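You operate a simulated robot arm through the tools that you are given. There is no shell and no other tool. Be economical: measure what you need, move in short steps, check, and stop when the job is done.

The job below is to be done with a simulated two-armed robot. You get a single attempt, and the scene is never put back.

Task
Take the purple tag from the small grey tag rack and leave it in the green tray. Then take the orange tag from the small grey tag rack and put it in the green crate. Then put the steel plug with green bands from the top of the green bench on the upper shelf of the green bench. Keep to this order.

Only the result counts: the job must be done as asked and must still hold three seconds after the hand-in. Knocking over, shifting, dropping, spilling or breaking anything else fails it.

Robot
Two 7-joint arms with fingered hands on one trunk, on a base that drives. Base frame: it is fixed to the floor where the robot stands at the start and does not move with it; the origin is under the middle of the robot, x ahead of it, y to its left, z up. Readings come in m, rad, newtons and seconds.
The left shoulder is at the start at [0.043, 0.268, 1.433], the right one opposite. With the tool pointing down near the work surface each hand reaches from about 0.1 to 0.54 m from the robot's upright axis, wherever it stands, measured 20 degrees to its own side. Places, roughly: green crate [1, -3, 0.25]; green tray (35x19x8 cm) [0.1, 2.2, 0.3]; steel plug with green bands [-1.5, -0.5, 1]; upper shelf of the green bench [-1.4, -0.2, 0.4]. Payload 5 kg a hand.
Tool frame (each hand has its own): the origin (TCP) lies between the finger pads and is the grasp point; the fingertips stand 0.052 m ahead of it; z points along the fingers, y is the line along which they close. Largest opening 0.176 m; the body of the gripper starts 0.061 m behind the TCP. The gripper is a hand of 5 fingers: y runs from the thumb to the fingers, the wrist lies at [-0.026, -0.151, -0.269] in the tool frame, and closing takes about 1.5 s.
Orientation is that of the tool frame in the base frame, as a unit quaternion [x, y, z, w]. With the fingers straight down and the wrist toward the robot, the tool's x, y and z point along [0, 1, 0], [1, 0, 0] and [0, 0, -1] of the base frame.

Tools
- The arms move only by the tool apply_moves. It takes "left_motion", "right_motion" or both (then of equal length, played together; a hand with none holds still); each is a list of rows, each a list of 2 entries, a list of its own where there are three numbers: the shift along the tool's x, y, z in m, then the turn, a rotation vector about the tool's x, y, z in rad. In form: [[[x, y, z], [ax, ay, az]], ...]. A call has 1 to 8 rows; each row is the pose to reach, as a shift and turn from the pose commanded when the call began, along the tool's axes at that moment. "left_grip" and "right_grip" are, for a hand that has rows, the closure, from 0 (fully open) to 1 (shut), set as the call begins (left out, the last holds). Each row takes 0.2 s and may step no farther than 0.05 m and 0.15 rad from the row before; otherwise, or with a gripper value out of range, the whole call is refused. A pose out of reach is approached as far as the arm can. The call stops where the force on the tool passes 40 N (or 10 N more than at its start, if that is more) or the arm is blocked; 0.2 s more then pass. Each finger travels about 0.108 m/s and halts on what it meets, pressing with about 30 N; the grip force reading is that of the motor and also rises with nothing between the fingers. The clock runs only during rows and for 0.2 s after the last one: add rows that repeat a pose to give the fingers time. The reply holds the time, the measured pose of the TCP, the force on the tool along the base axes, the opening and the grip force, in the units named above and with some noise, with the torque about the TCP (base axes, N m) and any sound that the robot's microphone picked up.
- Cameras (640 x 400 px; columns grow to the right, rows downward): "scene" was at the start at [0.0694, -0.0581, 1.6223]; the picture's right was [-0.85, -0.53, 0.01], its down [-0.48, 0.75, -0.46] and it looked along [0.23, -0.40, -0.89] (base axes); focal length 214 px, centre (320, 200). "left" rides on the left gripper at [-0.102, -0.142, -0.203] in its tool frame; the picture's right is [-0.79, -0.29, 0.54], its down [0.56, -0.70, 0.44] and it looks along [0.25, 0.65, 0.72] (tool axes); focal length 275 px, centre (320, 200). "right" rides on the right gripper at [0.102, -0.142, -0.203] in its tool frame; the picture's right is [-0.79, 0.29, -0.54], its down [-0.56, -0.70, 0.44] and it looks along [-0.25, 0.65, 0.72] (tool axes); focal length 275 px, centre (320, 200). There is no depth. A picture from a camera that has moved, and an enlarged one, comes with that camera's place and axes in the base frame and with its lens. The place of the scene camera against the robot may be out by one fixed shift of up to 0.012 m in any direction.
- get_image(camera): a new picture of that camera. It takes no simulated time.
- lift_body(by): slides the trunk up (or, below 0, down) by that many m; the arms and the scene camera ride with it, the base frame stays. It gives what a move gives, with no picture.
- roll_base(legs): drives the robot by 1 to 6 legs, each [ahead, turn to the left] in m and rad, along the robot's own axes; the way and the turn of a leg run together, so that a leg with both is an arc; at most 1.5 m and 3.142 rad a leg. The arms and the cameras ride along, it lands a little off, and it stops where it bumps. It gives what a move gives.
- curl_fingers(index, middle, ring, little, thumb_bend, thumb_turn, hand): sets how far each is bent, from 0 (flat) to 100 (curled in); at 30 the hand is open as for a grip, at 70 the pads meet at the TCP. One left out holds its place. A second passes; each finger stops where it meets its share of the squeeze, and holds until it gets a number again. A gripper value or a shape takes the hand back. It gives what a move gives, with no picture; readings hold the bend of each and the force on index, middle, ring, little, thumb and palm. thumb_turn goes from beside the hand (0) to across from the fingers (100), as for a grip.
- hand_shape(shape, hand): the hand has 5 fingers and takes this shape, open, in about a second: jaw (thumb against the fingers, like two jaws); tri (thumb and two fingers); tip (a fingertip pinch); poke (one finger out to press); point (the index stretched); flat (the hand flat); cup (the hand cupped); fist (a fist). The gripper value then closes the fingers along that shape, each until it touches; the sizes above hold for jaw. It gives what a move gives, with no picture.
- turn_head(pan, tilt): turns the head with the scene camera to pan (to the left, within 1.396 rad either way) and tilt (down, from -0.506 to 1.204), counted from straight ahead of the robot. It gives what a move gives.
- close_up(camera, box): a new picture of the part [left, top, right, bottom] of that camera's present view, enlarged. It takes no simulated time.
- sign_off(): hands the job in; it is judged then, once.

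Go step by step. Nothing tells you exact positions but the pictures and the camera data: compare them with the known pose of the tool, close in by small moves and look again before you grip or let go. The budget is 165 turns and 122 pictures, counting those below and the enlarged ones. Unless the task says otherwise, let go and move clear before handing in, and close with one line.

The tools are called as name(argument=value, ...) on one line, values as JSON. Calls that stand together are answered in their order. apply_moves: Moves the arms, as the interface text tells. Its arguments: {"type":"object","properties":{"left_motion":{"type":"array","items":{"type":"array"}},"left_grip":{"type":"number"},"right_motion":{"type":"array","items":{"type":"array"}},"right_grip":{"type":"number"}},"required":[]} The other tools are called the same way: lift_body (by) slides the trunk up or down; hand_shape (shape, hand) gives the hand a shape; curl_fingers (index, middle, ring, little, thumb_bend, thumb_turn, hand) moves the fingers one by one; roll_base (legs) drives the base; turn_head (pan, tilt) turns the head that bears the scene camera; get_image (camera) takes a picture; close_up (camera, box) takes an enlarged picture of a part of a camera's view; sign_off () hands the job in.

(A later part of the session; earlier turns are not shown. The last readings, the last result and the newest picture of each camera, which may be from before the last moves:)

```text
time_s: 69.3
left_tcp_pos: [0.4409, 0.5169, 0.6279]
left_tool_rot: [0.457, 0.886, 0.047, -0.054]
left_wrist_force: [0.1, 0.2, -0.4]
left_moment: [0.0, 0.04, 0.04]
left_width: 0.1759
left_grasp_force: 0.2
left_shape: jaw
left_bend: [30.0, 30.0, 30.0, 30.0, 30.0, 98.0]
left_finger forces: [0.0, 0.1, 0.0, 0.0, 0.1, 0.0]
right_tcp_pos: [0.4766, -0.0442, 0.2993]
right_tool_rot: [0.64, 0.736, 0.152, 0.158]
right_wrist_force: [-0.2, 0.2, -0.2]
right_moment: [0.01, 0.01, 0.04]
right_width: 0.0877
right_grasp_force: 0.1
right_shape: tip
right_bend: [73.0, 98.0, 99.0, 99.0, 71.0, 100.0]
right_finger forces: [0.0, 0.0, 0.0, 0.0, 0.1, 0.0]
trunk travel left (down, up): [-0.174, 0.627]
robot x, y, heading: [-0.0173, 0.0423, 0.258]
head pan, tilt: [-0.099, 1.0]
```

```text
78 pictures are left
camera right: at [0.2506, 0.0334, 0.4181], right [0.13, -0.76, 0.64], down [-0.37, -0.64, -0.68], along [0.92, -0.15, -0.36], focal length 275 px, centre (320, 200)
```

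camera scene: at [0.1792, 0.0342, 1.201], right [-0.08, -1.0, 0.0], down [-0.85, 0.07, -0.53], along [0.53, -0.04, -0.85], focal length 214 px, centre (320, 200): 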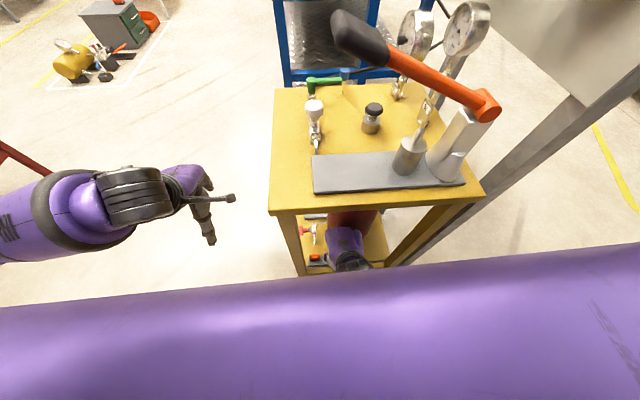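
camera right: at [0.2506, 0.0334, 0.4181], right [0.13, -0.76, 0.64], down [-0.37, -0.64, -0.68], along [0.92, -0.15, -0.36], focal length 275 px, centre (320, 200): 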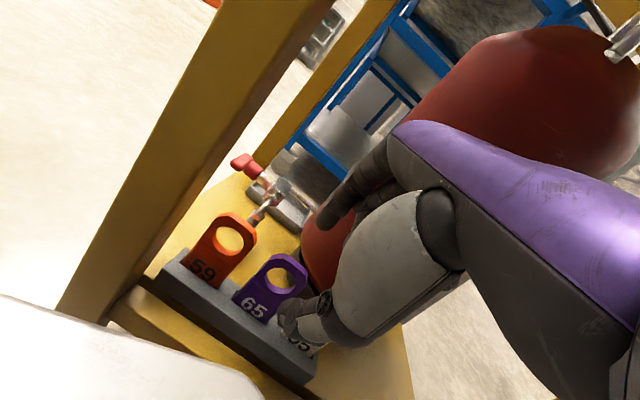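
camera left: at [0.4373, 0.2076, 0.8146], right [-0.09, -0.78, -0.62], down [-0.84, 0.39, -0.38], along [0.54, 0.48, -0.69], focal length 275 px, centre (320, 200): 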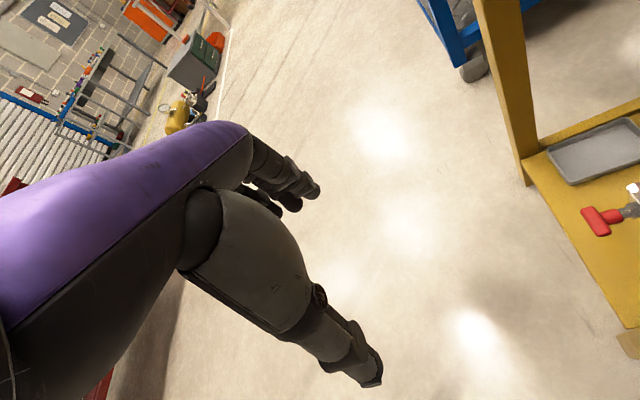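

The tag sits between thumb and index in plan view. I'll lower the hand to z 0.245 with the TCP at about x 0.472, so the tips meet on the tag.

apply_moves(right_motion=[[[0.015, -0.008, 0.0], [0, 0, 0]], [[0.0154, -0.0145, 0.015], [0, 0, 0]], [[0.0154, -0.0195, 0.03], [0, 0, 0]], [[0.0154, -0.0245, 0.0465], [0, 0, 0]], [[0.0154, -0.0245, 0.0465], [0, 0, 0]]])

close_up(camera="right", box=[160, 150, 400, 400])

```text
time_s: 70.1
left_tcp_pos: [0.4413, 0.52, 0.6286]
left_tool_rot: [0.45, 0.89, 0.05, -0.051]
left_wrist_force: [-0.1, 0.9, -1.1]
left_moment: [0.03, 0.01, 0.0]
left_width: 0.1762
left_grasp_force: 0.0
left_shape: jaw
left_bend: [30.0, 30.0, 30.0, 30.0, 30.0, 98.0]
left_finger forces: [0.0, 0.0, 0.1, 0.1, 0.0, 0.0]
right_tcp_pos: [0.4711, -0.0381, 0.276]
right_tool_rot: [0.627, 0.743, 0.159, 0.172]
right_wrist_force: [3.0, 1.2, 2.6]
right_moment: [-0.21, 0.17, -0.05]
right_width: 0.0869
right_grasp_force: 0.2
right_shape: tip
right_bend: [73.0, 98.0, 99.0, 99.0, 71.0, 100.0]
right_finger forces: [0.1, 0.1, 0.0, 0.0, 0.0, 0.1]
trunk travel left (down, up): [-0.174, 0.627]
robot x, y, heading: [-0.0138, 0.0394, 0.258]
head pan, tilt: [-0.099, 1.0]
stopped in row 4 (right hand): the force on the tool passed its limit at 61 N (the readings are from after the stop); the commanded pose is now the measured one
```

```text
1.60 times, centred on (280, 275) of right
camera zoom: at [0.2397, 0.035, 0.3869], right [0.13, -0.74, 0.65], down [-0.33, -0.65, -0.68], along [0.94, -0.13, -0.33], focal length 440 px, centre (384, 80)
```

zoom: 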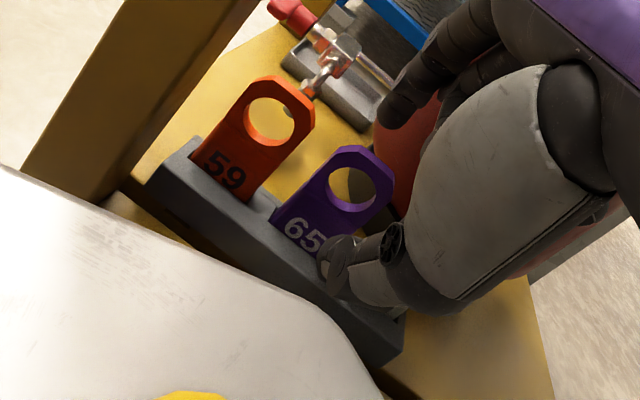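

Something other than the fingers touched (finger sensors read zero). I'll look at the right forearm and elbow with the head camera.

turn_head(pan=-0.9, tilt=0.7)

get_image(camera="scene")

get_image(camera="right")

```text
time_s: 71.3
left_tcp_pos: [0.4413, 0.5204, 0.6297]
left_tool_rot: [0.451, 0.89, 0.05, -0.051]
left_wrist_force: [-0.2, 0.6, 0.1]
left_moment: [0.01, 0.01, 0.03]
left_width: 0.1762
left_grasp_force: 0.1
left_shape: jaw
left_bend: [30.0, 30.0, 30.0, 30.0, 30.0, 98.0]
left_finger forces: [0.0, 0.0, 0.1, 0.0, 0.1, 0.0]
right_tcp_pos: [0.4677, -0.0359, 0.2769]
right_tool_rot: [0.626, 0.744, 0.159, 0.168]
right_wrist_force: [9.3, 0.5, 5.5]
right_moment: [-0.06, 0.45, 0.26]
right_width: 0.0851
right_grasp_force: 0.0
right_shape: tip
right_bend: [73.0, 98.0, 99.0, 99.0, 71.0, 100.0]
right_finger forces: [0.1, 0.1, 0.0, 0.0, 0.0, 0.0]
trunk travel left (down, up): [-0.174, 0.627]
robot x, y, heading: [-0.0167, 0.0398, 0.257]
head pan, tilt: [-0.901, 0.7]
```

```text
76 pictures are left
camera scene: at [0.1738, 0.0193, 1.2246], right [-0.6, -0.8, 0.01], down [-0.53, 0.38, -0.76], along [0.6, -0.46, -0.65], focal length 214 px, centre (320, 200)
```

scene: 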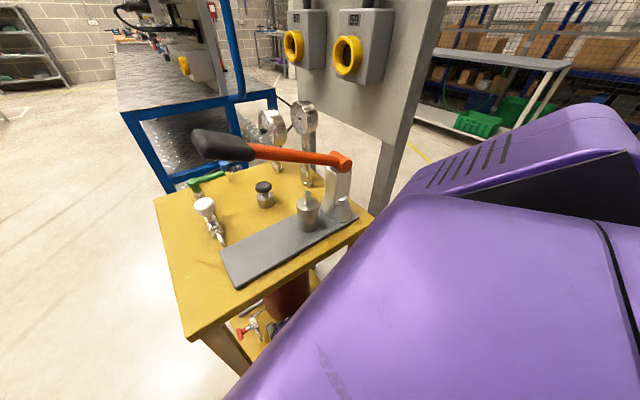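

```text
75 pictures are left
camera right: at [0.2372, 0.0371, 0.3879], right [0.13, -0.75, 0.65], down [-0.33, -0.65, -0.68], along [0.93, -0.12, -0.33], focal length 275 px, centre (320, 200)
```

right: 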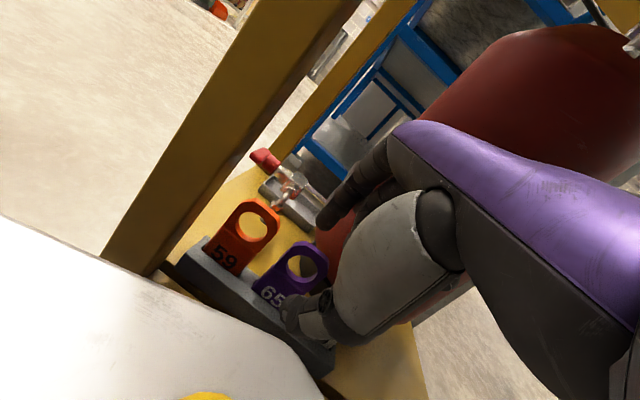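

The thumb's base is most likely resting on the front edge of the robot's own deck. I'll raise the hand, back the base up slightly, and reduce the finger pitch.

apply_moves(right_motion=[[[0, 0.02, -0.03], [0, 0, 0]], [[0, 0.03, -0.06], [0, 0, 0]], [[0, 0.03, -0.08], [0, 0, 0]], [[0, 0.03, -0.08], [0, 0, 0]]])

roll_base(legs=[[-0.06, 0]])

apply_moves(right_motion=[[[0.01, 0.02, 0], [0.08, 0, 0]], [[0.02, 0.04, 0], [0.16, 0, 0]], [[0.03, 0.06, 0], [0.24, 0, 0]], [[0.03, 0.06, 0], [0.24, 0, 0]]])

get_image(camera="right")

```text
time_s: 72.3
left_tcp_pos: [0.4413, 0.5211, 0.6291]
left_tool_rot: [0.451, 0.89, 0.049, -0.051]
left_wrist_force: [-0.3, -0.4, -0.3]
left_moment: [0.01, 0.01, -0.02]
left_width: 0.176
left_grasp_force: 0.2
left_shape: jaw
left_bend: [30.0, 30.0, 30.0, 30.0, 30.0, 98.0]
left_finger forces: [0.0, 0.1, 0.0, 0.0, 0.0, 0.0]
right_tcp_pos: [0.4572, -0.026, 0.3604]
right_tool_rot: [0.635, 0.738, 0.159, 0.163]
right_wrist_force: [0.1, 0.1, 0.1]
right_moment: [0.03, -0.02, -0.02]
right_width: 0.0879
right_grasp_force: 0.2
right_shape: tip
right_bend: [73.0, 98.0, 99.0, 99.0, 71.0, 100.0]
right_finger forces: [0.0, 0.1, 0.0, 0.0, 0.0, 0.1]
trunk travel left (down, up): [-0.174, 0.627]
robot x, y, heading: [-0.016, 0.0386, 0.26]
head pan, tilt: [-0.901, 0.7]
```

```text
time_s: 73.3
left_tcp_pos: [0.3814, 0.505, 0.6286]
left_tool_rot: [0.45, 0.89, 0.05, -0.051]
left_wrist_force: [0.6, -0.1, -0.9]
left_moment: [-0.04, 0.11, 0.0]
left_width: 0.1758
left_grasp_force: 0.0
left_shape: jaw
left_bend: [30.0, 30.0, 30.0, 30.0, 30.0, 98.0]
left_finger forces: [0.0, 0.0, 0.0, 0.1, 0.0, 0.1]
right_tcp_pos: [0.3973, -0.0424, 0.3603]
right_tool_rot: [0.634, 0.739, 0.159, 0.163]
right_wrist_force: [-0.5, 0.3, -0.8]
right_moment: [0.01, -0.02, 0.02]
right_width: 0.0877
right_grasp_force: 0.1
right_shape: tip
right_bend: [73.0, 98.0, 99.0, 99.0, 71.0, 100.0]
right_finger forces: [0.0, 0.1, 0.0, 0.0, 0.0, 0.0]
trunk travel left (down, up): [-0.174, 0.627]
robot x, y, heading: [-0.073, 0.0262, 0.259]
head pan, tilt: [-0.901, 0.7]
```

```text
time_s: 74.3
left_tcp_pos: [0.3824, 0.507, 0.6296]
left_tool_rot: [0.445, 0.893, 0.05, -0.047]
left_wrist_force: [0.1, 0.0, -0.2]
left_moment: [-0.04, 0.01, -0.01]
left_width: 0.176
left_grasp_force: 0.0
left_shape: jaw
left_bend: [30.0, 30.0, 30.0, 30.0, 30.0, 97.0]
left_finger forces: [0.0, 0.0, 0.1, 0.1, 0.0, 0.1]
right_tcp_pos: [0.4389, -0.0053, 0.3916]
right_tool_rot: [0.648, 0.753, 0.074, 0.089]
right_wrist_force: [-0.9, -0.1, 0.1]
right_moment: [-0.04, 0.02, -0.04]
right_width: 0.0883
right_grasp_force: 0.0
right_shape: tip
right_bend: [73.0, 98.0, 99.0, 99.0, 71.0, 100.0]
right_finger forces: [0.0, 0.0, 0.1, 0.0, 0.1, 0.1]
trunk travel left (down, up): [-0.174, 0.627]
robot x, y, heading: [-0.0769, 0.0245, 0.261]
head pan, tilt: [-0.901, 0.7]
```

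```text
74 pictures are left
camera right: at [0.2422, 0.0746, 0.5521], right [0.27, -0.74, 0.62], down [-0.49, -0.66, -0.57], along [0.83, -0.16, -0.54], focal length 275 px, centre (320, 200)
```

right: 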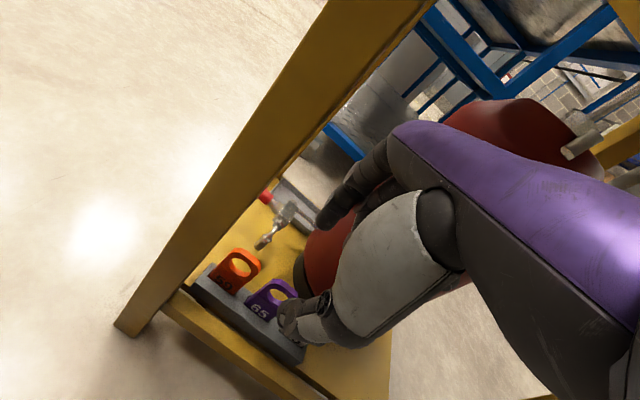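

The hand is nearly upright now and clear. I'll move over the tag and descend in one measured path to z 0.25.

apply_moves(right_motion=[[[-0.014, 0.016, 0.02], [0, 0, 0]], [[-0.0285, 0.02, 0.05], [0, 0, 0]], [[-0.0285, 0.0164, 0.087], [0, 0, 0]], [[-0.0285, 0.0164, 0.087], [0, 0, 0]], [[-0.027, 0.009, 0.12], [0, 0, 0]], [[-0.026, 0.002, 0.148], [0, 0, 0]], [[-0.026, 0.002, 0.148], [0, 0, 0]]])

close_up(camera="right", box=[160, 150, 400, 400])

```text
time_s: 75.9
left_tcp_pos: [0.3829, 0.5068, 0.6311]
left_tool_rot: [0.445, 0.893, 0.052, -0.046]
left_wrist_force: [0.2, 0.0, 0.2]
left_moment: [-0.02, 0.06, 0.04]
left_width: 0.176
left_grasp_force: 0.1
left_shape: jaw
left_bend: [30.0, 30.0, 30.0, 30.0, 30.0, 97.0]
left_finger forces: [0.0, 0.0, 0.0, 0.1, 0.0, 0.0]
right_tcp_pos: [0.47, -0.0444, 0.238]
right_tool_rot: [0.641, 0.759, 0.063, 0.094]
right_wrist_force: [0.1, -0.6, -1.1]
right_moment: [0.05, 0.0, 0.03]
right_width: 0.0882
right_grasp_force: 0.0
right_shape: tip
right_bend: [73.0, 98.0, 99.0, 99.0, 71.0, 100.0]
right_finger forces: [0.0, 0.0, 0.0, 0.0, 0.0, 0.0]
trunk travel left (down, up): [-0.174, 0.627]
robot x, y, heading: [-0.0757, 0.0241, 0.261]
head pan, tilt: [-0.901, 0.7]
```

```text
1.60 times, centred on (280, 275) of right
camera zoom: at [0.2722, 0.0355, 0.3977], right [0.28, -0.72, 0.64], down [-0.49, -0.68, -0.55], along [0.83, -0.15, -0.54], focal length 440 px, centre (384, 80)
```

zoom: 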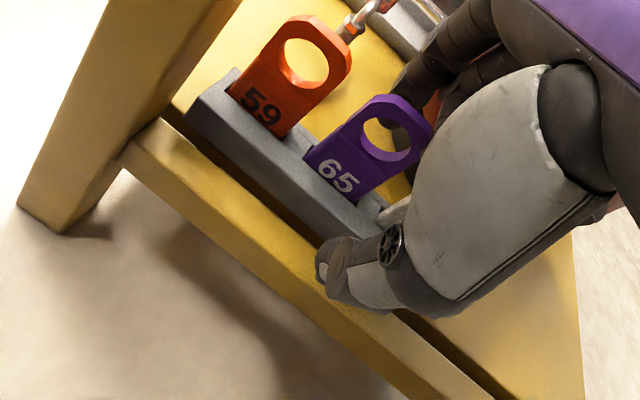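

The tag is between thumb and index, with the fingers about 1 cm too far right. I'll shift left and slightly forward, then check.

apply_moves(right_motion=[[[0.008, 0.008, 0.001], [0, 0, 0]], [[0.014, 0.0137, 0.003], [0, 0, 0]], [[0.014, 0.0137, 0.003], [0, 0, 0]]])

close_up(camera="right", box=[200, 150, 360, 310])

```text
time_s: 76.9
left_tcp_pos: [0.3853, 0.5082, 0.6313]
left_tool_rot: [0.439, 0.896, 0.054, -0.04]
left_wrist_force: [-0.2, 0.0, 1.1]
left_moment: [0.04, -0.11, -0.04]
left_width: 0.1758
left_grasp_force: 0.0
left_shape: jaw
left_bend: [30.0, 30.0, 30.0, 30.0, 30.0, 97.0]
left_finger forces: [0.1, 0.0, 0.1, 0.0, 0.0, 0.0]
right_tcp_pos: [0.476, -0.0485, 0.2383]
right_tool_rot: [0.629, 0.767, 0.058, 0.112]
right_wrist_force: [-0.2, 1.6, -0.2]
right_moment: [-0.15, -0.05, -0.02]
right_width: 0.0882
right_grasp_force: 0.0
right_shape: tip
right_bend: [73.0, 98.0, 99.0, 99.0, 71.0, 100.0]
right_finger forces: [0.1, 0.0, 0.1, 0.0, 0.1, 0.0]
trunk travel left (down, up): [-0.174, 0.627]
robot x, y, heading: [-0.0763, 0.0246, 0.258]
head pan, tilt: [-0.901, 0.7]
stopped in row 3 (right hand): the arm was blocked; the commanded pose is now the measured one
```

```text
2.50 times, centred on (280, 230) of right
camera zoom: at [0.2736, 0.0316, 0.3927], right [0.29, -0.69, 0.67], down [-0.46, -0.71, -0.53], along [0.84, -0.15, -0.52], focal length 688 px, centre (420, 125)
```

zoom: 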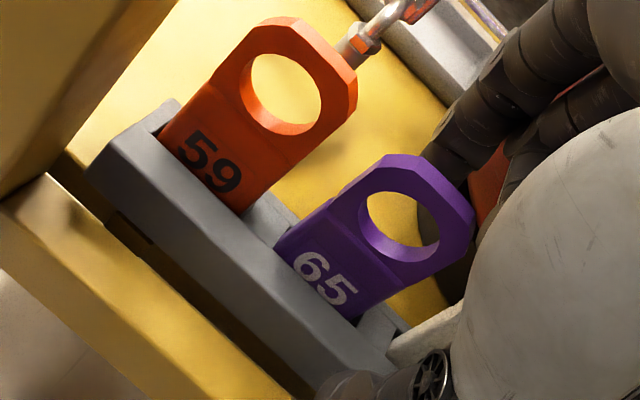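

The arm can't move farther left in its own frame, so I'll turn the base a hair left to bring the pinch onto the tag's centre.

roll_base(legs=[[0, 0.035]])

close_up(camera="right", box=[200, 150, 360, 350])

```text
time_s: 77.7
left_tcp_pos: [0.368, 0.5003, 0.634]
left_tool_rot: [0.431, 0.899, 0.042, -0.067]
left_wrist_force: [-8.8, -4.5, -11.1]
left_moment: [0.56, -0.85, 0.08]
left_width: 0.1761
left_grasp_force: 0.0
left_shape: jaw
left_bend: [30.0, 30.0, 30.0, 30.0, 30.0, 98.0]
left_finger forces: [0.0, 0.0, 0.0, 0.0, 0.0, 0.0]
right_tcp_pos: [0.4677, -0.0461, 0.2507]
right_tool_rot: [0.625, 0.768, 0.068, 0.117]
right_wrist_force: [1.4, -4.1, 1.8]
right_moment: [0.3, 0.21, 0.17]
right_width: 0.0883
right_grasp_force: 0.0
right_shape: tip
right_bend: [73.0, 98.0, 99.0, 99.0, 71.0, 100.0]
right_finger forces: [0.0, 0.1, 0.0, 0.0, 0.0, 0.0]
trunk travel left (down, up): [-0.174, 0.627]
robot x, y, heading: [-0.0767, 0.0242, 0.27]
head pan, tilt: [-0.901, 0.7]
stopped in leg 1: the force on the tool passed its limit at 80 N (the readings are from after the stop); the commanded pose is now the measured one
```

```text
2.00 times, centred on (280, 250) of right
camera zoom: at [0.2619, 0.0311, 0.4009], right [0.28, -0.69, 0.67], down [-0.44, -0.71, -0.55], along [0.85, -0.14, -0.5], focal length 551 px, centre (400, 100)
```

zoom: 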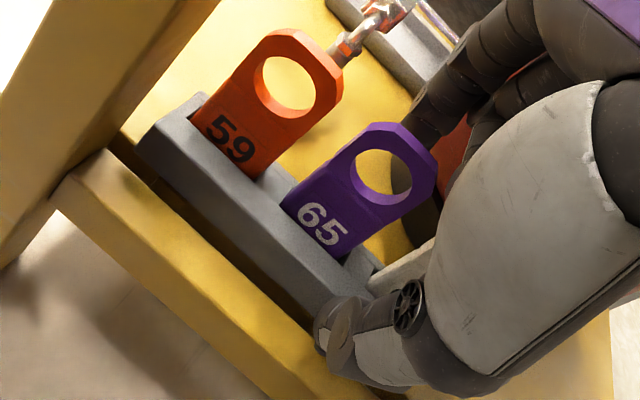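

The pinch is about 1 cm right of the tag's centre. I'll use a small wrist yaw to shift it left and come back down a centimetre.

apply_moves(right_motion=[[[0.006, 0.003, 0.007], [0, 0.006, -0.03]], [[0.011, 0.005, 0.0135], [0, 0.012, -0.06]], [[0.011, 0.005, 0.0135], [0, 0.012, -0.06]]])

close_up(camera="right", box=[200, 150, 360, 350])

```text
time_s: 78.5
left_tcp_pos: [0.3695, 0.4995, 0.6352]
left_tool_rot: [0.431, 0.899, 0.043, -0.066]
left_wrist_force: [0.0, 0.0, 0.4]
left_moment: [0.07, -0.01, -0.01]
left_width: 0.1762
left_grasp_force: 0.0
left_shape: jaw
left_bend: [30.0, 30.0, 30.0, 30.0, 30.0, 98.0]
left_finger forces: [0.0, 0.0, 0.0, 0.0, 0.1, 0.0]
right_tcp_pos: [0.4773, -0.036, 0.2369]
right_tool_rot: [0.602, 0.788, 0.067, 0.114]
right_wrist_force: [0.7, -1.5, 1.8]
right_moment: [0.03, 0.02, 0.06]
right_width: 0.0882
right_grasp_force: 0.0
right_shape: tip
right_bend: [73.0, 98.0, 99.0, 99.0, 71.0, 100.0]
right_finger forces: [0.1, 3.0, 0.1, 0.0, 0.1, 0.0]
trunk travel left (down, up): [-0.174, 0.627]
robot x, y, heading: [-0.0777, 0.026, 0.273]
head pan, tilt: [-0.901, 0.7]
```

```text
2.00 times, centred on (280, 250) of right
camera zoom: at [0.2654, 0.0306, 0.3884], right [0.32, -0.67, 0.67], down [-0.4, -0.74, -0.54], along [0.86, -0.09, -0.51], focal length 551 px, centre (400, 100)
```

zoom: 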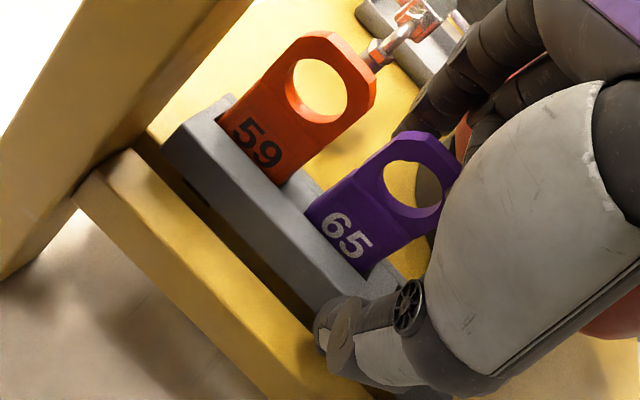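

The pinch is now centred on the purple tag with the index behind it. Closing.

apply_moves(right_motion=[[[0, 0, 0], [0, 0, 0]], [[0, 0, 0], [0, 0, 0]], [[0, 0, 0], [0, 0, 0]], [[0, 0, 0], [0, 0, 0]], [[0, 0, 0], [0, 0, 0]], [[0, 0, 0], [0, 0, 0]]], right_grip=1.0)

get_image(camera="right")

```text
time_s: 79.9
left_tcp_pos: [0.368, 0.4995, 0.6348]
left_tool_rot: [0.431, 0.899, 0.043, -0.067]
left_wrist_force: [-0.4, 0.5, -0.1]
left_moment: [0.01, 0.03, -0.03]
left_width: 0.1759
left_grasp_force: 0.0
left_shape: jaw
left_bend: [30.0, 30.0, 30.0, 30.0, 30.0, 98.0]
left_finger forces: [0.0, 0.0, 0.0, 0.1, 0.1, 0.0]
right_tcp_pos: [0.4743, -0.0351, 0.2378]
right_tool_rot: [0.601, 0.788, 0.068, 0.115]
right_wrist_force: [-0.5, 0.8, 3.2]
right_moment: [0.06, 0.18, -0.14]
right_width: 0.0183
right_grasp_force: 30.0
right_shape: tip
right_bend: [70.0, 100.0, 100.0, 100.0, 76.0, 100.0]
right_finger forces: [23.0, 0.1, 0.0, 0.1, 25.0, 0.0]
trunk travel left (down, up): [-0.174, 0.627]
robot x, y, heading: [-0.0764, 0.0255, 0.273]
head pan, tilt: [-0.901, 0.7]
```

```text
69 pictures are left
camera right: at [0.2652, 0.0308, 0.3884], right [0.32, -0.67, 0.67], down [-0.4, -0.74, -0.54], along [0.86, -0.09, -0.51], focal length 275 px, centre (320, 200)
```

right: 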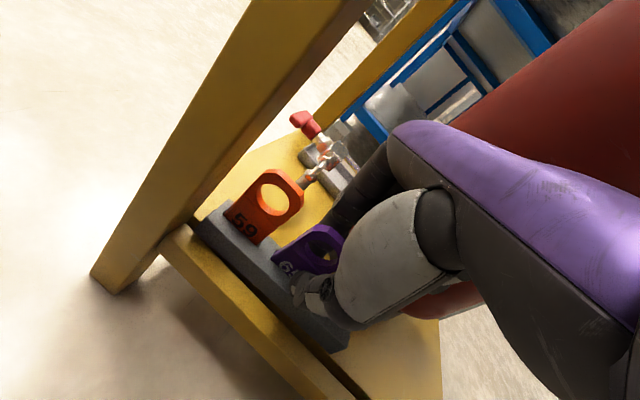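

Grip is firm (23/25 N on index and thumb). I'll lift straight up using the trunk and check.

lift_body(by=0.12)

get_image(camera="right")

```text
time_s: 81.4
left_tcp_pos: [0.3641, 0.4964, 0.756]
left_tool_rot: [0.437, 0.896, 0.041, -0.066]
left_wrist_force: [1.4, -0.1, -1.2]
left_moment: [-0.01, 0.06, 0.0]
left_width: 0.176
left_grasp_force: 0.0
left_shape: jaw
left_bend: [30.0, 30.0, 30.0, 30.0, 30.0, 98.0]
left_finger forces: [0.0, 0.0, 0.0, 0.0, 0.0, 0.0]
right_tcp_pos: [0.4739, -0.0355, 0.3563]
right_tool_rot: [0.601, 0.788, 0.067, 0.113]
right_wrist_force: [0.9, -0.5, -0.2]
right_moment: [-0.02, 0.02, 0.0]
right_width: 0.018
right_grasp_force: 30.1
right_shape: tip
right_bend: [70.0, 100.0, 100.0, 100.0, 76.0, 100.0]
right_finger forces: [23.6, 0.0, 0.1, 0.0, 23.6, 0.1]
trunk travel left (down, up): [-0.294, 0.507]
robot x, y, heading: [-0.078, 0.0252, 0.27]
head pan, tilt: [-0.901, 0.7]
```

```text
68 pictures are left
camera right: at [0.2647, 0.0308, 0.5075], right [0.33, -0.67, 0.67], down [-0.4, -0.74, -0.54], along [0.86, -0.09, -0.51], focal length 275 px, centre (320, 200)
```

right: 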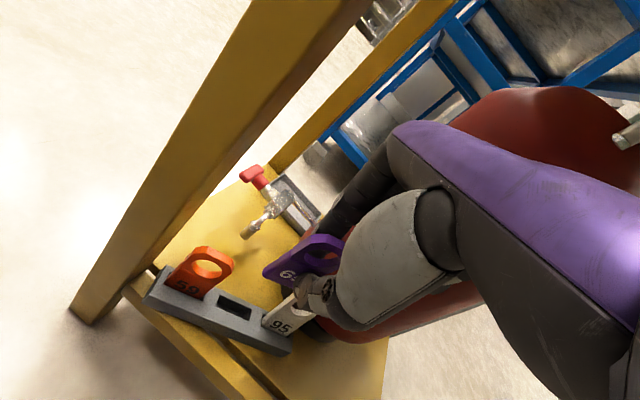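

The purple tag is out cleanly and the rack stayed put. I'll back out, raise the trunk a little, and draw the hand in before driving to the red table.

roll_base(legs=[[-0.14, 0]])

lift_body(by=0.25)

apply_moves(right_motion=[[[-0.03, -0.02, 0], [0, 0, 0]], [[-0.06, -0.04, 0], [0, 0, 0]], [[-0.09, -0.06, 0], [0, 0, 0]], [[-0.12, -0.08, 0], [0, 0, 0]], [[-0.12, -0.08, 0], [0, 0, 0]]])

```text
time_s: 83.0
left_tcp_pos: [0.2317, 0.4567, 0.7559]
left_tool_rot: [0.439, 0.895, 0.042, -0.064]
left_wrist_force: [-0.1, 0.4, -0.1]
left_moment: [-0.03, 0.0, 0.0]
left_width: 0.1757
left_grasp_force: 0.0
left_shape: jaw
left_bend: [30.0, 30.0, 30.0, 30.0, 30.0, 98.0]
left_finger forces: [0.0, 0.1, 0.0, 0.0, 0.0, 0.1]
right_tcp_pos: [0.3395, -0.074, 0.3578]
right_tool_rot: [0.602, 0.787, 0.067, 0.115]
right_wrist_force: [0.3, 0.0, -0.4]
right_moment: [0.01, 0.02, 0.01]
right_width: 0.018
right_grasp_force: 30.4
right_shape: tip
right_bend: [70.0, 100.0, 100.0, 100.0, 76.0, 100.0]
right_finger forces: [23.6, 0.0, 0.0, 0.0, 23.8, 0.0]
trunk travel left (down, up): [-0.294, 0.507]
robot x, y, heading: [-0.2124, -0.0141, 0.27]
head pan, tilt: [-0.901, 0.7]
```

```text
time_s: 85.6
left_tcp_pos: [0.2208, 0.4552, 1.0121]
left_tool_rot: [0.439, 0.895, 0.045, -0.059]
left_wrist_force: [-0.5, 0.3, 0.1]
left_moment: [0.0, 0.01, 0.0]
left_width: 0.1758
left_grasp_force: 0.1
left_shape: jaw
left_bend: [30.0, 30.0, 30.0, 30.0, 30.0, 98.0]
left_finger forces: [0.0, 0.0, 0.1, 0.0, 0.0, 0.0]
right_tcp_pos: [0.3358, -0.075, 0.6146]
right_tool_rot: [0.603, 0.786, 0.072, 0.118]
right_wrist_force: [0.4, 0.8, -0.9]
right_moment: [0.02, -0.03, 0.02]
right_width: 0.0181
right_grasp_force: 30.1
right_shape: tip
right_bend: [70.0, 100.0, 100.0, 100.0, 76.0, 100.0]
right_finger forces: [23.6, 0.1, 0.1, 0.0, 23.8, 0.0]
trunk travel left (down, up): [-0.544, 0.257]
robot x, y, heading: [-0.211, -0.0148, 0.262]
head pan, tilt: [-0.901, 0.7]
```

```text
time_s: 86.8
left_tcp_pos: [0.2224, 0.4558, 1.0133]
left_tool_rot: [0.438, 0.896, 0.046, -0.059]
left_wrist_force: [-0.2, 1.4, -0.3]
left_moment: [-0.05, -0.01, -0.02]
left_width: 0.1761
left_grasp_force: 0.1
left_shape: jaw
left_bend: [30.0, 30.0, 30.0, 30.0, 30.0, 98.0]
left_finger forces: [0.1, 0.0, 0.0, 0.0, 0.0, 0.0]
right_tcp_pos: [0.2905, -0.2101, 0.604]
right_tool_rot: [0.603, 0.786, 0.071, 0.118]
right_wrist_force: [0.5, 0.0, -0.3]
right_moment: [-0.03, -0.01, -0.01]
right_width: 0.0178
right_grasp_force: 29.8
right_shape: tip
right_bend: [70.0, 100.0, 100.0, 100.0, 76.0, 100.0]
right_finger forces: [23.5, 0.1, 0.0, 0.1, 23.6, 0.0]
trunk travel left (down, up): [-0.544, 0.257]
robot x, y, heading: [-0.2142, -0.0145, 0.269]
head pan, tilt: [-0.901, 0.7]
```

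Now I'll turn left toward the open space at the red table's left end.

roll_base(legs=[[0, 0.8], [0, 0.77]])

turn_head(pan=0, tilt=0.5)

get_image(camera="scene")

```text
time_s: 93.4
left_tcp_pos: [-0.6902, 0.408, 1.0129]
left_tool_rot: [-0.335, 0.939, -0.011, -0.074]
left_wrist_force: [-0.6, 0.1, -0.1]
left_moment: [0.0, -0.01, 0.03]
left_width: 0.1758
left_grasp_force: 0.1
left_shape: jaw
left_bend: [30.0, 30.0, 30.0, 30.0, 30.0, 98.0]
left_finger forces: [0.0, 0.2, 0.0, 0.0, 0.0, 0.0]
right_tcp_pos: [-0.0256, 0.494, 0.6043]
right_tool_rot: [-0.142, 0.98, 0.135, 0.03]
right_wrist_force: [-0.6, 0.1, 0.3]
right_moment: [0.0, 0.0, 0.0]
right_width: 0.0179
right_grasp_force: 30.0
right_shape: tip
right_bend: [70.0, 100.0, 100.0, 100.0, 76.0, 100.0]
right_finger forces: [23.3, 0.0, 0.0, 0.0, 23.4, 0.0]
trunk travel left (down, up): [-0.544, 0.257]
robot x, y, heading: [-0.2069, -0.0129, 1.867]
head pan, tilt: [-0.901, 0.7]
```

```text
time_s: 94.6
left_tcp_pos: [-0.6861, 0.3962, 1.0212]
left_tool_rot: [-0.334, 0.94, -0.003, -0.073]
left_wrist_force: [0.6, 1.0, 0.1]
left_moment: [-0.08, 0.09, 0.04]
left_width: 0.1758
left_grasp_force: 0.0
left_shape: jaw
left_bend: [30.0, 30.0, 30.0, 30.0, 30.0, 98.0]
left_finger forces: [0.1, 0.0, 0.1, 0.0, 0.0, 0.0]
right_tcp_pos: [-0.0225, 0.4874, 0.609]
right_tool_rot: [-0.141, 0.979, 0.141, 0.029]
right_wrist_force: [0.1, 0.5, -1.2]
right_moment: [0.0, 0.01, 0.05]
right_width: 0.0183
right_grasp_force: 30.1
right_shape: tip
right_bend: [70.0, 100.0, 100.0, 100.0, 76.0, 100.0]
right_finger forces: [23.4, 0.0, 0.0, 0.1, 23.4, 0.0]
trunk travel left (down, up): [-0.544, 0.257]
robot x, y, heading: [-0.2045, -0.0116, 1.864]
head pan, tilt: [0.0, 0.499]
```

```text
67 pictures are left
camera scene: at [-0.2446, 0.1103, 1.6201], right [0.96, 0.29, 0.0], down [0.14, -0.47, -0.87], along [-0.25, 0.83, -0.49], focal length 214 px, centre (320, 200)
```

scene: 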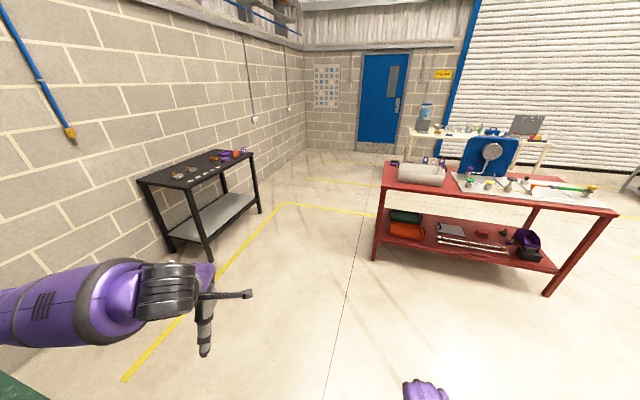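

I can see the whole red table now: green tray near (0.1, 2.25) on its lower shelf, whose left end is at x≈-0.19. I'll drive up on the left and turn to face that end.

roll_base(legs=[[0, 0.025], [1.27, 0], [1.25, 0], [0, -0.95], [0, -0.94]])

get_image(camera="scene")

```text
time_s: 119.0
left_tcp_pos: [-0.3947, 2.6381, 1.0202]
left_tool_rot: [0.584, 0.808, 0.058, -0.046]
left_wrist_force: [-0.2, 0.8, -0.1]
left_moment: [-0.01, -0.02, 0.01]
left_width: 0.1759
left_grasp_force: 0.1
left_shape: jaw
left_bend: [30.0, 30.0, 30.0, 30.0, 30.0, 98.0]
left_finger forces: [0.1, 0.0, 0.0, 0.0, 0.1, 0.0]
right_tcp_pos: [-0.5473, 1.9871, 0.61]
right_tool_rot: [0.727, 0.671, 0.055, 0.134]
right_wrist_force: [-0.5, -0.1, -0.4]
right_moment: [-0.03, -0.02, -0.02]
right_width: 0.018
right_grasp_force: 30.1
right_shape: tip
right_bend: [70.0, 100.0, 100.0, 100.0, 76.0, 100.0]
right_finger forces: [23.0, 0.0, 0.0, 0.0, 23.1, 0.0]
trunk travel left (down, up): [-0.544, 0.257]
robot x, y, heading: [-0.9479, 2.3403, -0.08]
head pan, tilt: [0.0, 0.499]
```

```text
66 pictures are left
camera scene: at [-0.8189, 2.3295, 1.6202], right [-0.07, -1.0, 0.0], down [-0.49, 0.04, -0.87], along [0.87, -0.06, -0.49], focal length 214 px, centre (320, 200)
```

scene: 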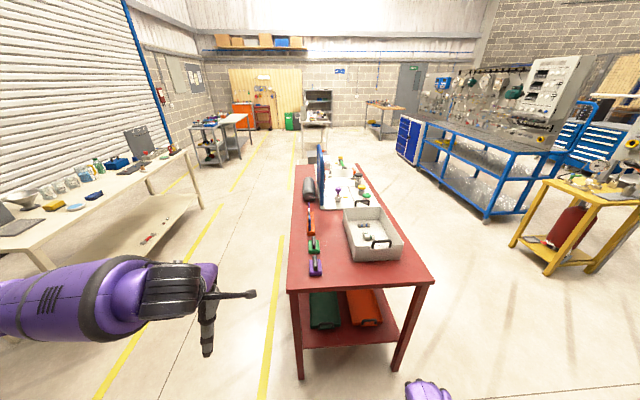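

The view from the table's end is clear: legs at y≈1.79 and 2.42, and the green tray's near edge at about x=-0.1, y≈2.26. I'll pitch the right hand forward and raise it, then lower the trunk so the hand can reach under the top.

apply_moves(right_motion=[[[-0.005, 0.01, -0.036], [-0.12, 0, 0]], [[-0.01, 0.02, -0.072], [-0.24, 0.02, 0]], [[-0.012, 0.03, -0.108], [-0.36, 0.04, 0]], [[-0.015, 0.04, -0.144], [-0.48, 0.06, 0]], [[-0.015, 0.04, -0.144], [-0.48, 0.06, 0]]])

lift_body(by=-0.3)

roll_base(legs=[[0, 0.1]])

get_image(camera="right")

```text
time_s: 119.3
left_tcp_pos: [-0.4225, 2.6244, 1.0277]
left_tool_rot: [0.581, 0.809, 0.061, -0.059]
left_wrist_force: [-4.9, -5.0, 0.4]
left_moment: [0.66, -0.43, 0.05]
left_width: 0.176
left_grasp_force: 0.1
left_shape: jaw
left_bend: [30.0, 30.0, 30.0, 30.0, 30.0, 97.0]
left_finger forces: [0.0, 0.0, 0.0, 0.0, 0.1, 0.0]
right_tcp_pos: [-0.5632, 1.9772, 0.6276]
right_tool_rot: [0.724, 0.669, 0.073, 0.149]
right_wrist_force: [-0.3, -3.4, 0.2]
right_moment: [0.39, -0.17, 0.22]
right_width: 0.0178
right_grasp_force: 29.6
right_shape: tip
right_bend: [70.0, 100.0, 100.0, 100.0, 76.0, 100.0]
right_finger forces: [23.2, 0.0, 0.0, 0.1, 23.4, 0.0]
trunk travel left (down, up): [-0.544, 0.257]
robot x, y, heading: [-0.9503, 2.3438, -0.074]
head pan, tilt: [0.0, 0.499]
stopped in row 1 (left hand): the force on the tool passed its limit at 76 N (the readings are from after the stop); the commanded pose is now the measured one
```

```text
time_s: 122.3
left_tcp_pos: [-0.4461, 2.6382, 0.647]
left_tool_rot: [0.58, 0.806, 0.018, -0.117]
left_wrist_force: [0.2, 0.8, -0.1]
left_moment: [0.01, 0.02, -0.01]
left_width: 0.1759
left_grasp_force: 0.1
left_shape: jaw
left_bend: [30.0, 30.0, 30.0, 30.0, 30.0, 98.0]
left_finger forces: [0.0, 0.0, 0.0, 0.1, 0.0, 0.0]
right_tcp_pos: [-0.5626, 1.9812, 0.3281]
right_tool_rot: [0.725, 0.669, 0.07, 0.149]
right_wrist_force: [-0.2, -0.2, 0.4]
right_moment: [0.03, 0.07, -0.01]
right_width: 0.0179
right_grasp_force: 30.0
right_shape: tip
right_bend: [70.0, 100.0, 100.0, 100.0, 76.0, 100.0]
right_finger forces: [23.4, 0.0, 0.0, 0.0, 23.3, 0.1]
trunk travel left (down, up): [-0.244, 0.557]
robot x, y, heading: [-0.9509, 2.3417, -0.076]
head pan, tilt: [0.0, 0.499]
```

```text
time_s: 123.3
left_tcp_pos: [-0.4801, 2.6907, 0.6447]
left_tool_rot: [0.537, 0.836, 0.011, -0.117]
left_wrist_force: [-7.0, 2.8, -7.0]
left_moment: [-0.32, -0.63, 0.05]
left_width: 0.1759
left_grasp_force: 0.0
left_shape: jaw
left_bend: [30.0, 30.0, 30.0, 30.0, 30.0, 98.0]
left_finger forces: [0.0, 0.0, 0.0, 0.1, 0.0, 0.0]
right_tcp_pos: [-0.5278, 2.0225, 0.3283]
right_tool_rot: [0.689, 0.706, 0.076, 0.147]
right_wrist_force: [-0.7, -1.4, 0.5]
right_moment: [0.13, -0.06, 0.09]
right_width: 0.0181
right_grasp_force: 30.3
right_shape: tip
right_bend: [70.0, 100.0, 100.0, 100.0, 76.0, 100.0]
right_finger forces: [23.5, 0.0, 0.1, 0.1, 23.3, 0.0]
trunk travel left (down, up): [-0.244, 0.557]
robot x, y, heading: [-0.9507, 2.3435, 0.028]
head pan, tilt: [0.0, 0.499]
```

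```text
65 pictures are left
camera right: at [-0.7256, 2.1361, 0.4646], right [0.11, -0.73, 0.68], down [-0.52, -0.62, -0.58], along [0.84, -0.29, -0.45], focal length 275 px, centre (320, 200)
```

right: 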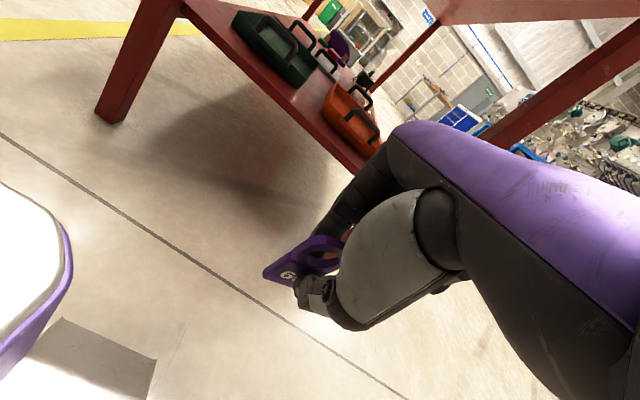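

The tag is held well; the green tray has a carry handle. The right arm works best with targets to its right, so I'll pitch the hand, then sidestep the base about 0.13 m left and approach.

apply_moves(right_motion=[[[0, 0.02, -0.03], [-0.1, 0, 0]], [[0, 0.04, -0.06], [-0.2, 0.01, 0]], [[0, 0.06, -0.09], [-0.3, 0.02, 0]], [[0, 0.08, -0.12], [-0.4, 0.03, 0]], [[0, 0.08, -0.12], [-0.4, 0.03, 0]]])

roll_base(legs=[[0, 0.5], [0.26, 0], [0, -0.52]])

get_image(camera="right")

```text
time_s: 124.5
left_tcp_pos: [-0.4773, 2.6903, 0.6446]
left_tool_rot: [0.53, 0.84, 0.012, -0.112]
left_wrist_force: [0.3, 0.2, -0.4]
left_moment: [-0.05, -0.01, 0.0]
left_width: 0.1761
left_grasp_force: 0.0
left_shape: jaw
left_bend: [30.0, 30.0, 30.0, 30.0, 30.0, 97.0]
left_finger forces: [0.1, 0.1, 0.0, 0.1, 0.1, 0.1]
right_tcp_pos: [-0.497, 2.0368, 0.4712]
right_tool_rot: [0.644, 0.676, 0.23, 0.274]
right_wrist_force: [-0.3, 0.0, 1.1]
right_moment: [-0.02, -0.03, 0.0]
right_width: 0.0177
right_grasp_force: 29.8
right_shape: tip
right_bend: [70.0, 100.0, 100.0, 100.0, 76.0, 100.0]
right_finger forces: [23.2, 0.0, 0.1, 0.0, 23.5, 0.0]
trunk travel left (down, up): [-0.244, 0.557]
robot x, y, heading: [-0.9457, 2.3421, 0.031]
head pan, tilt: [0.0, 0.499]
```

```text
time_s: 125.9
left_tcp_pos: [-0.5325, 2.7532, 0.6607]
left_tool_rot: [0.451, 0.884, 0.016, -0.121]
left_wrist_force: [-0.1, -6.0, 4.4]
left_moment: [0.7, -0.01, 0.01]
left_width: 0.1759
left_grasp_force: 0.0
left_shape: jaw
left_bend: [30.0, 30.0, 30.0, 30.0, 30.0, 97.0]
left_finger forces: [0.1, 0.0, 0.0, 0.0, 0.0, 0.0]
right_tcp_pos: [-0.465, 2.1119, 0.4837]
right_tool_rot: [0.584, 0.723, 0.263, 0.26]
right_wrist_force: [1.7, -4.1, -1.0]
right_moment: [0.37, 0.02, 0.44]
right_width: 0.0181
right_grasp_force: 30.3
right_shape: tip
right_bend: [70.0, 100.0, 100.0, 100.0, 76.0, 100.0]
right_finger forces: [23.4, 0.0, 0.0, 0.0, 23.7, 0.0]
trunk travel left (down, up): [-0.244, 0.557]
robot x, y, heading: [-0.9478, 2.3462, 0.196]
head pan, tilt: [0.0, 0.499]
stopped in leg 1: the force on the tool passed its limit at 67 N (the readings are from after the stop); the commanded pose is now the measured one
```

```text
64 pictures are left
camera right: at [-0.7219, 2.1696, 0.526], right [-0.02, -0.77, 0.64], down [-0.09, -0.64, -0.76], along [1.0, -0.08, -0.06], focal length 275 px, centre (320, 200)
```

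right: 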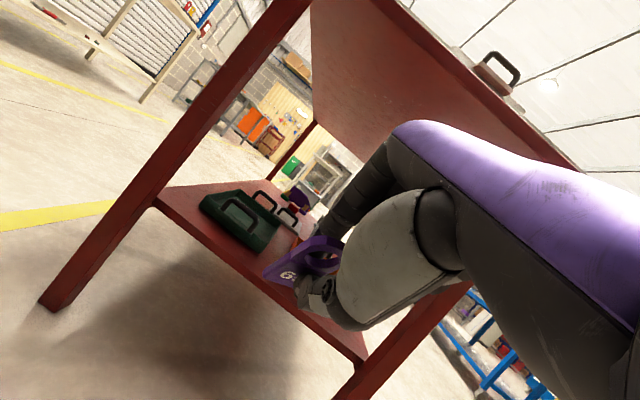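

I'll continue the sidestep in gentler turns.

roll_base(legs=[[0, 0.15], [0, 0.15], [0.27, 0], [0, -0.24], [0, -0.24]])

get_image(camera="right")

```text
time_s: 129.7
left_tcp_pos: [-0.4717, 2.9679, 0.6613]
left_tool_rot: [0.303, 0.946, -0.001, -0.111]
left_wrist_force: [-4.0, -0.9, 1.9]
left_moment: [0.03, -0.49, 0.0]
left_width: 0.1758
left_grasp_force: 0.1
left_shape: jaw
left_bend: [30.0, 30.0, 30.0, 30.0, 30.0, 97.0]
left_finger forces: [0.0, 0.0, 0.0, 0.1, 0.0, 0.1]
right_tcp_pos: [-0.2273, 2.3664, 0.4943]
right_tool_rot: [0.469, 0.797, 0.306, 0.226]
right_wrist_force: [-1.6, -0.7, 2.7]
right_moment: [-0.11, -0.01, -0.12]
right_width: 0.0159
right_grasp_force: 29.9
right_shape: tip
right_bend: [70.0, 100.0, 100.0, 100.0, 74.0, 100.0]
right_finger forces: [34.3, 0.0, 0.0, 0.0, 34.2, 0.1]
trunk travel left (down, up): [-0.244, 0.557]
robot x, y, heading: [-0.7446, 2.4542, 0.492]
head pan, tilt: [0.0, 0.499]
stopped in leg 3: the force on the tool passed its limit at 47 N (the readings are from after the stop); the commanded pose is now the measured one
```

```text
63 pictures are left
camera right: at [-0.4908, 2.3474, 0.5313], right [0.19, -0.74, 0.64], down [0.11, -0.63, -0.77], along [0.98, 0.22, -0.04], focal length 275 px, centre (320, 200)
```

right: 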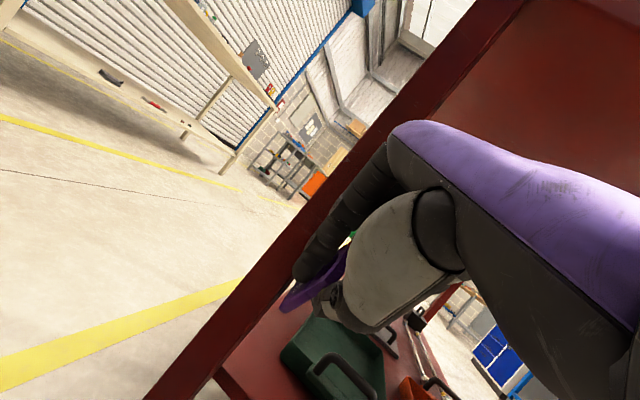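

The fingertips touched the red leg during the move. I'll back straight off, then turn right so the hand faces the opening.

roll_base(legs=[[-0.1, 0]])

roll_base(legs=[[0, -0.24], [0, -0.22]])

get_image(camera="right")

get_image(camera="scene")

```text
time_s: 131.1
left_tcp_pos: [-0.556, 2.9188, 0.6616]
left_tool_rot: [0.306, 0.945, -0.001, -0.112]
left_wrist_force: [2.0, -1.5, 0.6]
left_moment: [0.21, 0.21, 0.01]
left_width: 0.1756
left_grasp_force: 0.0
left_shape: jaw
left_bend: [30.0, 30.0, 30.0, 30.0, 30.0, 98.0]
left_finger forces: [0.1, 0.1, 0.0, 0.0, 0.1, 0.0]
right_tcp_pos: [-0.3147, 2.317, 0.4927]
right_tool_rot: [0.471, 0.797, 0.305, 0.225]
right_wrist_force: [0.5, -2.0, -1.4]
right_moment: [0.16, -0.02, 0.16]
right_width: 0.0158
right_grasp_force: 30.2
right_shape: tip
right_bend: [70.0, 100.0, 100.0, 100.0, 74.0, 100.0]
right_finger forces: [34.2, 0.1, 0.0, 0.0, 34.2, 0.1]
trunk travel left (down, up): [-0.244, 0.557]
robot x, y, heading: [-0.8319, 2.4058, 0.486]
head pan, tilt: [0.0, 0.499]
```

```text
time_s: 133.7
left_tcp_pos: [-0.3547, 2.739, 0.6622]
left_tool_rot: [0.509, 0.852, 0.028, -0.118]
left_wrist_force: [0.0, -0.1, 0.8]
left_moment: [-0.03, 0.0, -0.04]
left_width: 0.1762
left_grasp_force: 0.1
left_shape: jaw
left_bend: [30.0, 30.0, 30.0, 30.0, 30.0, 98.0]
left_finger forces: [0.1, 0.0, 0.1, 0.0, 0.0, 0.0]
right_tcp_pos: [-0.4146, 2.0953, 0.4974]
right_tool_rot: [0.639, 0.665, 0.249, 0.294]
right_wrist_force: [-0.8, -0.1, 0.2]
right_moment: [-0.04, 0.03, -0.05]
right_width: 0.0157
right_grasp_force: 30.2
right_shape: tip
right_bend: [70.0, 100.0, 100.0, 100.0, 74.0, 100.0]
right_finger forces: [34.3, 0.0, 0.0, 0.0, 34.4, 0.0]
trunk travel left (down, up): [-0.244, 0.557]
robot x, y, heading: [-0.8349, 2.4072, 0.025]
head pan, tilt: [0.0, 0.499]
```

```text
62 pictures are left
camera right: at [-0.6589, 2.1974, 0.5327], right [-0.17, -0.75, 0.64], down [-0.18, -0.62, -0.77], along [0.97, -0.25, -0.02], focal length 275 px, centre (320, 200)
```

right: 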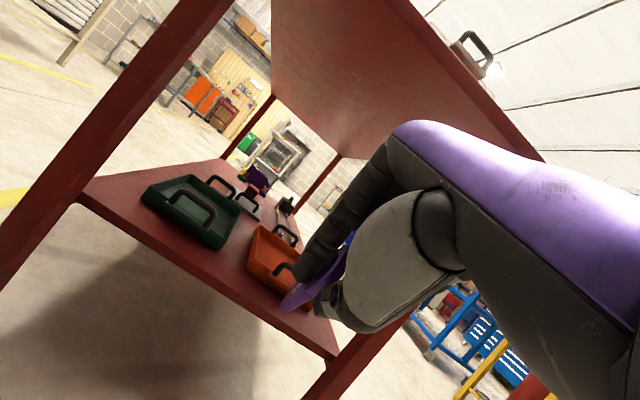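

```text
61 pictures are left
camera scene: at [-0.6403, 2.4071, 1.3152], right [0.02, -1.0, 0.0], down [-0.49, -0.01, -0.87], along [0.87, 0.02, -0.49], focal length 214 px, centre (320, 200)
```

scene: 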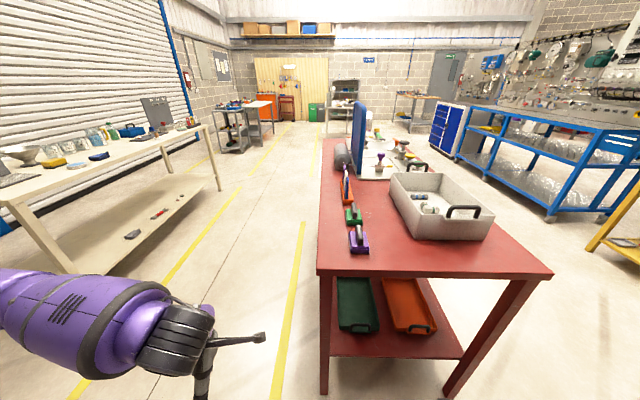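

Everything on the table looks undisturbed and the tag is held firmly. The green tray spans about x -0.10 to 0.25, y 2.165 to 2.34. I'll raise the hand slightly and drive in.

apply_moves(right_motion=[[[0, 0.015, -0.015], [0, 0, 0]], [[0, 0.03, -0.03], [0, 0, 0]], [[0, 0.03, -0.03], [0, 0, 0]]])

roll_base(legs=[[0.21, 0]])

get_image(camera="right")

```text
time_s: 133.9
left_tcp_pos: [-0.3726, 2.739, 0.6639]
left_tool_rot: [0.494, 0.86, 0.028, -0.126]
left_wrist_force: [-10.9, 0.9, -8.0]
left_moment: [0.01, -0.99, 0.03]
left_width: 0.1759
left_grasp_force: 0.1
left_shape: jaw
left_bend: [30.0, 30.0, 30.0, 30.0, 30.0, 97.0]
left_finger forces: [0.0, 0.0, 0.0, 0.0, 0.1, 0.0]
right_tcp_pos: [-0.4261, 2.0936, 0.5105]
right_tool_rot: [0.635, 0.661, 0.26, 0.304]
right_wrist_force: [-0.7, -3.9, -0.3]
right_moment: [0.27, -0.19, 0.39]
right_width: 0.0157
right_grasp_force: 30.0
right_shape: tip
right_bend: [70.0, 100.0, 100.0, 100.0, 74.0, 100.0]
right_finger forces: [34.2, 0.1, 0.0, 0.0, 34.3, 0.0]
trunk travel left (down, up): [-0.244, 0.557]
robot x, y, heading: [-0.8328, 2.4061, 0.027]
head pan, tilt: [0.0, 0.499]
stopped in row 1 (left hand): the force on the tool passed its limit at 115 N (the readings are from after the stop); the commanded pose is now the measured one
```

```text
time_s: 136.0
left_tcp_pos: [-0.1601, 2.7435, 0.6625]
left_tool_rot: [0.494, 0.86, 0.028, -0.125]
left_wrist_force: [0.1, 0.4, -0.1]
left_moment: [-0.01, -0.03, -0.02]
left_width: 0.1759
left_grasp_force: 0.0
left_shape: jaw
left_bend: [30.0, 30.0, 30.0, 30.0, 30.0, 97.0]
left_finger forces: [0.1, 0.0, 0.0, 0.0, 0.0, 0.0]
right_tcp_pos: [-0.2129, 2.0998, 0.5108]
right_tool_rot: [0.635, 0.661, 0.259, 0.304]
right_wrist_force: [-0.6, 0.7, 0.1]
right_moment: [-0.03, -0.01, -0.03]
right_width: 0.0159
right_grasp_force: 29.6
right_shape: tip
right_bend: [70.0, 100.0, 100.0, 100.0, 74.0, 100.0]
right_finger forces: [34.4, 0.0, 0.1, 0.0, 34.3, 0.0]
trunk travel left (down, up): [-0.244, 0.557]
robot x, y, heading: [-0.6212, 2.4104, 0.023]
head pan, tilt: [0.0, 0.499]
```

```text
60 pictures are left
camera right: at [-0.459, 2.2014, 0.5379], right [-0.19, -0.75, 0.63], down [-0.15, -0.62, -0.77], along [0.97, -0.24, 0.0], focal length 275 px, centre (320, 200)
```

right: 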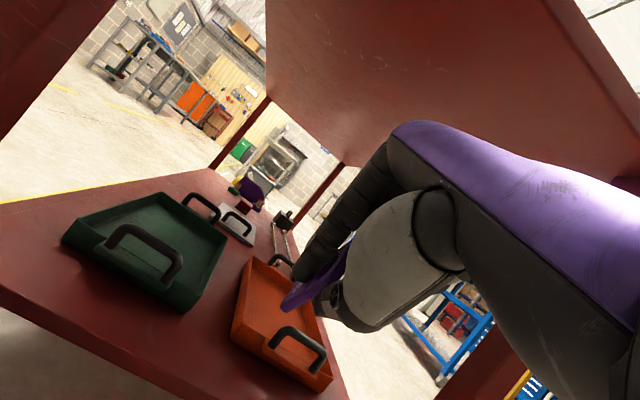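

The tray is right ahead-left with its loop handles at the ends; its centre is about (0.06, 2.26). I'll reach the hand over the middle of it.

apply_moves(right_motion=[[[0.04, 0.025, 0.02], [0, 0, 0]], [[0.07, 0.05, 0.045], [0, 0, 0]], [[0.1, 0.07, 0.075], [0, 0, 0]], [[0.125, 0.09, 0.11], [0, 0, 0]], [[0.145, 0.11, 0.145], [0, 0, 0]], [[0.155, 0.125, 0.17], [0, 0, 0]], [[0.16, 0.139, 0.19], [0, 0, 0]], [[0.16, 0.139, 0.19], [0, 0, 0]]])

get_image(camera="right")

```text
refused: row 1 steps farther than a row can; nothing moved
```

```text
59 pictures are left
camera right: at [-0.459, 2.2014, 0.5379], right [-0.19, -0.75, 0.63], down [-0.15, -0.62, -0.77], along [0.97, -0.24, 0.0], focal length 275 px, centre (320, 200)
```

right: 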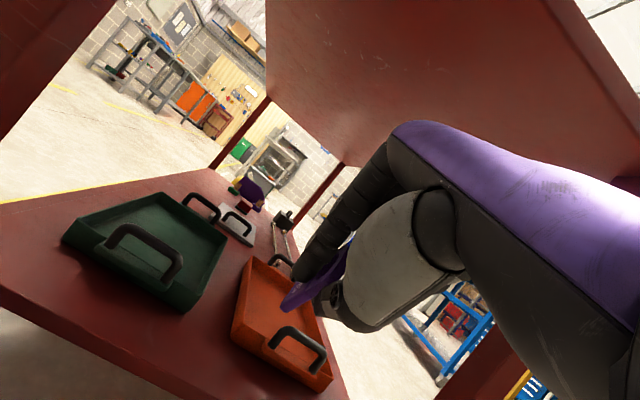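

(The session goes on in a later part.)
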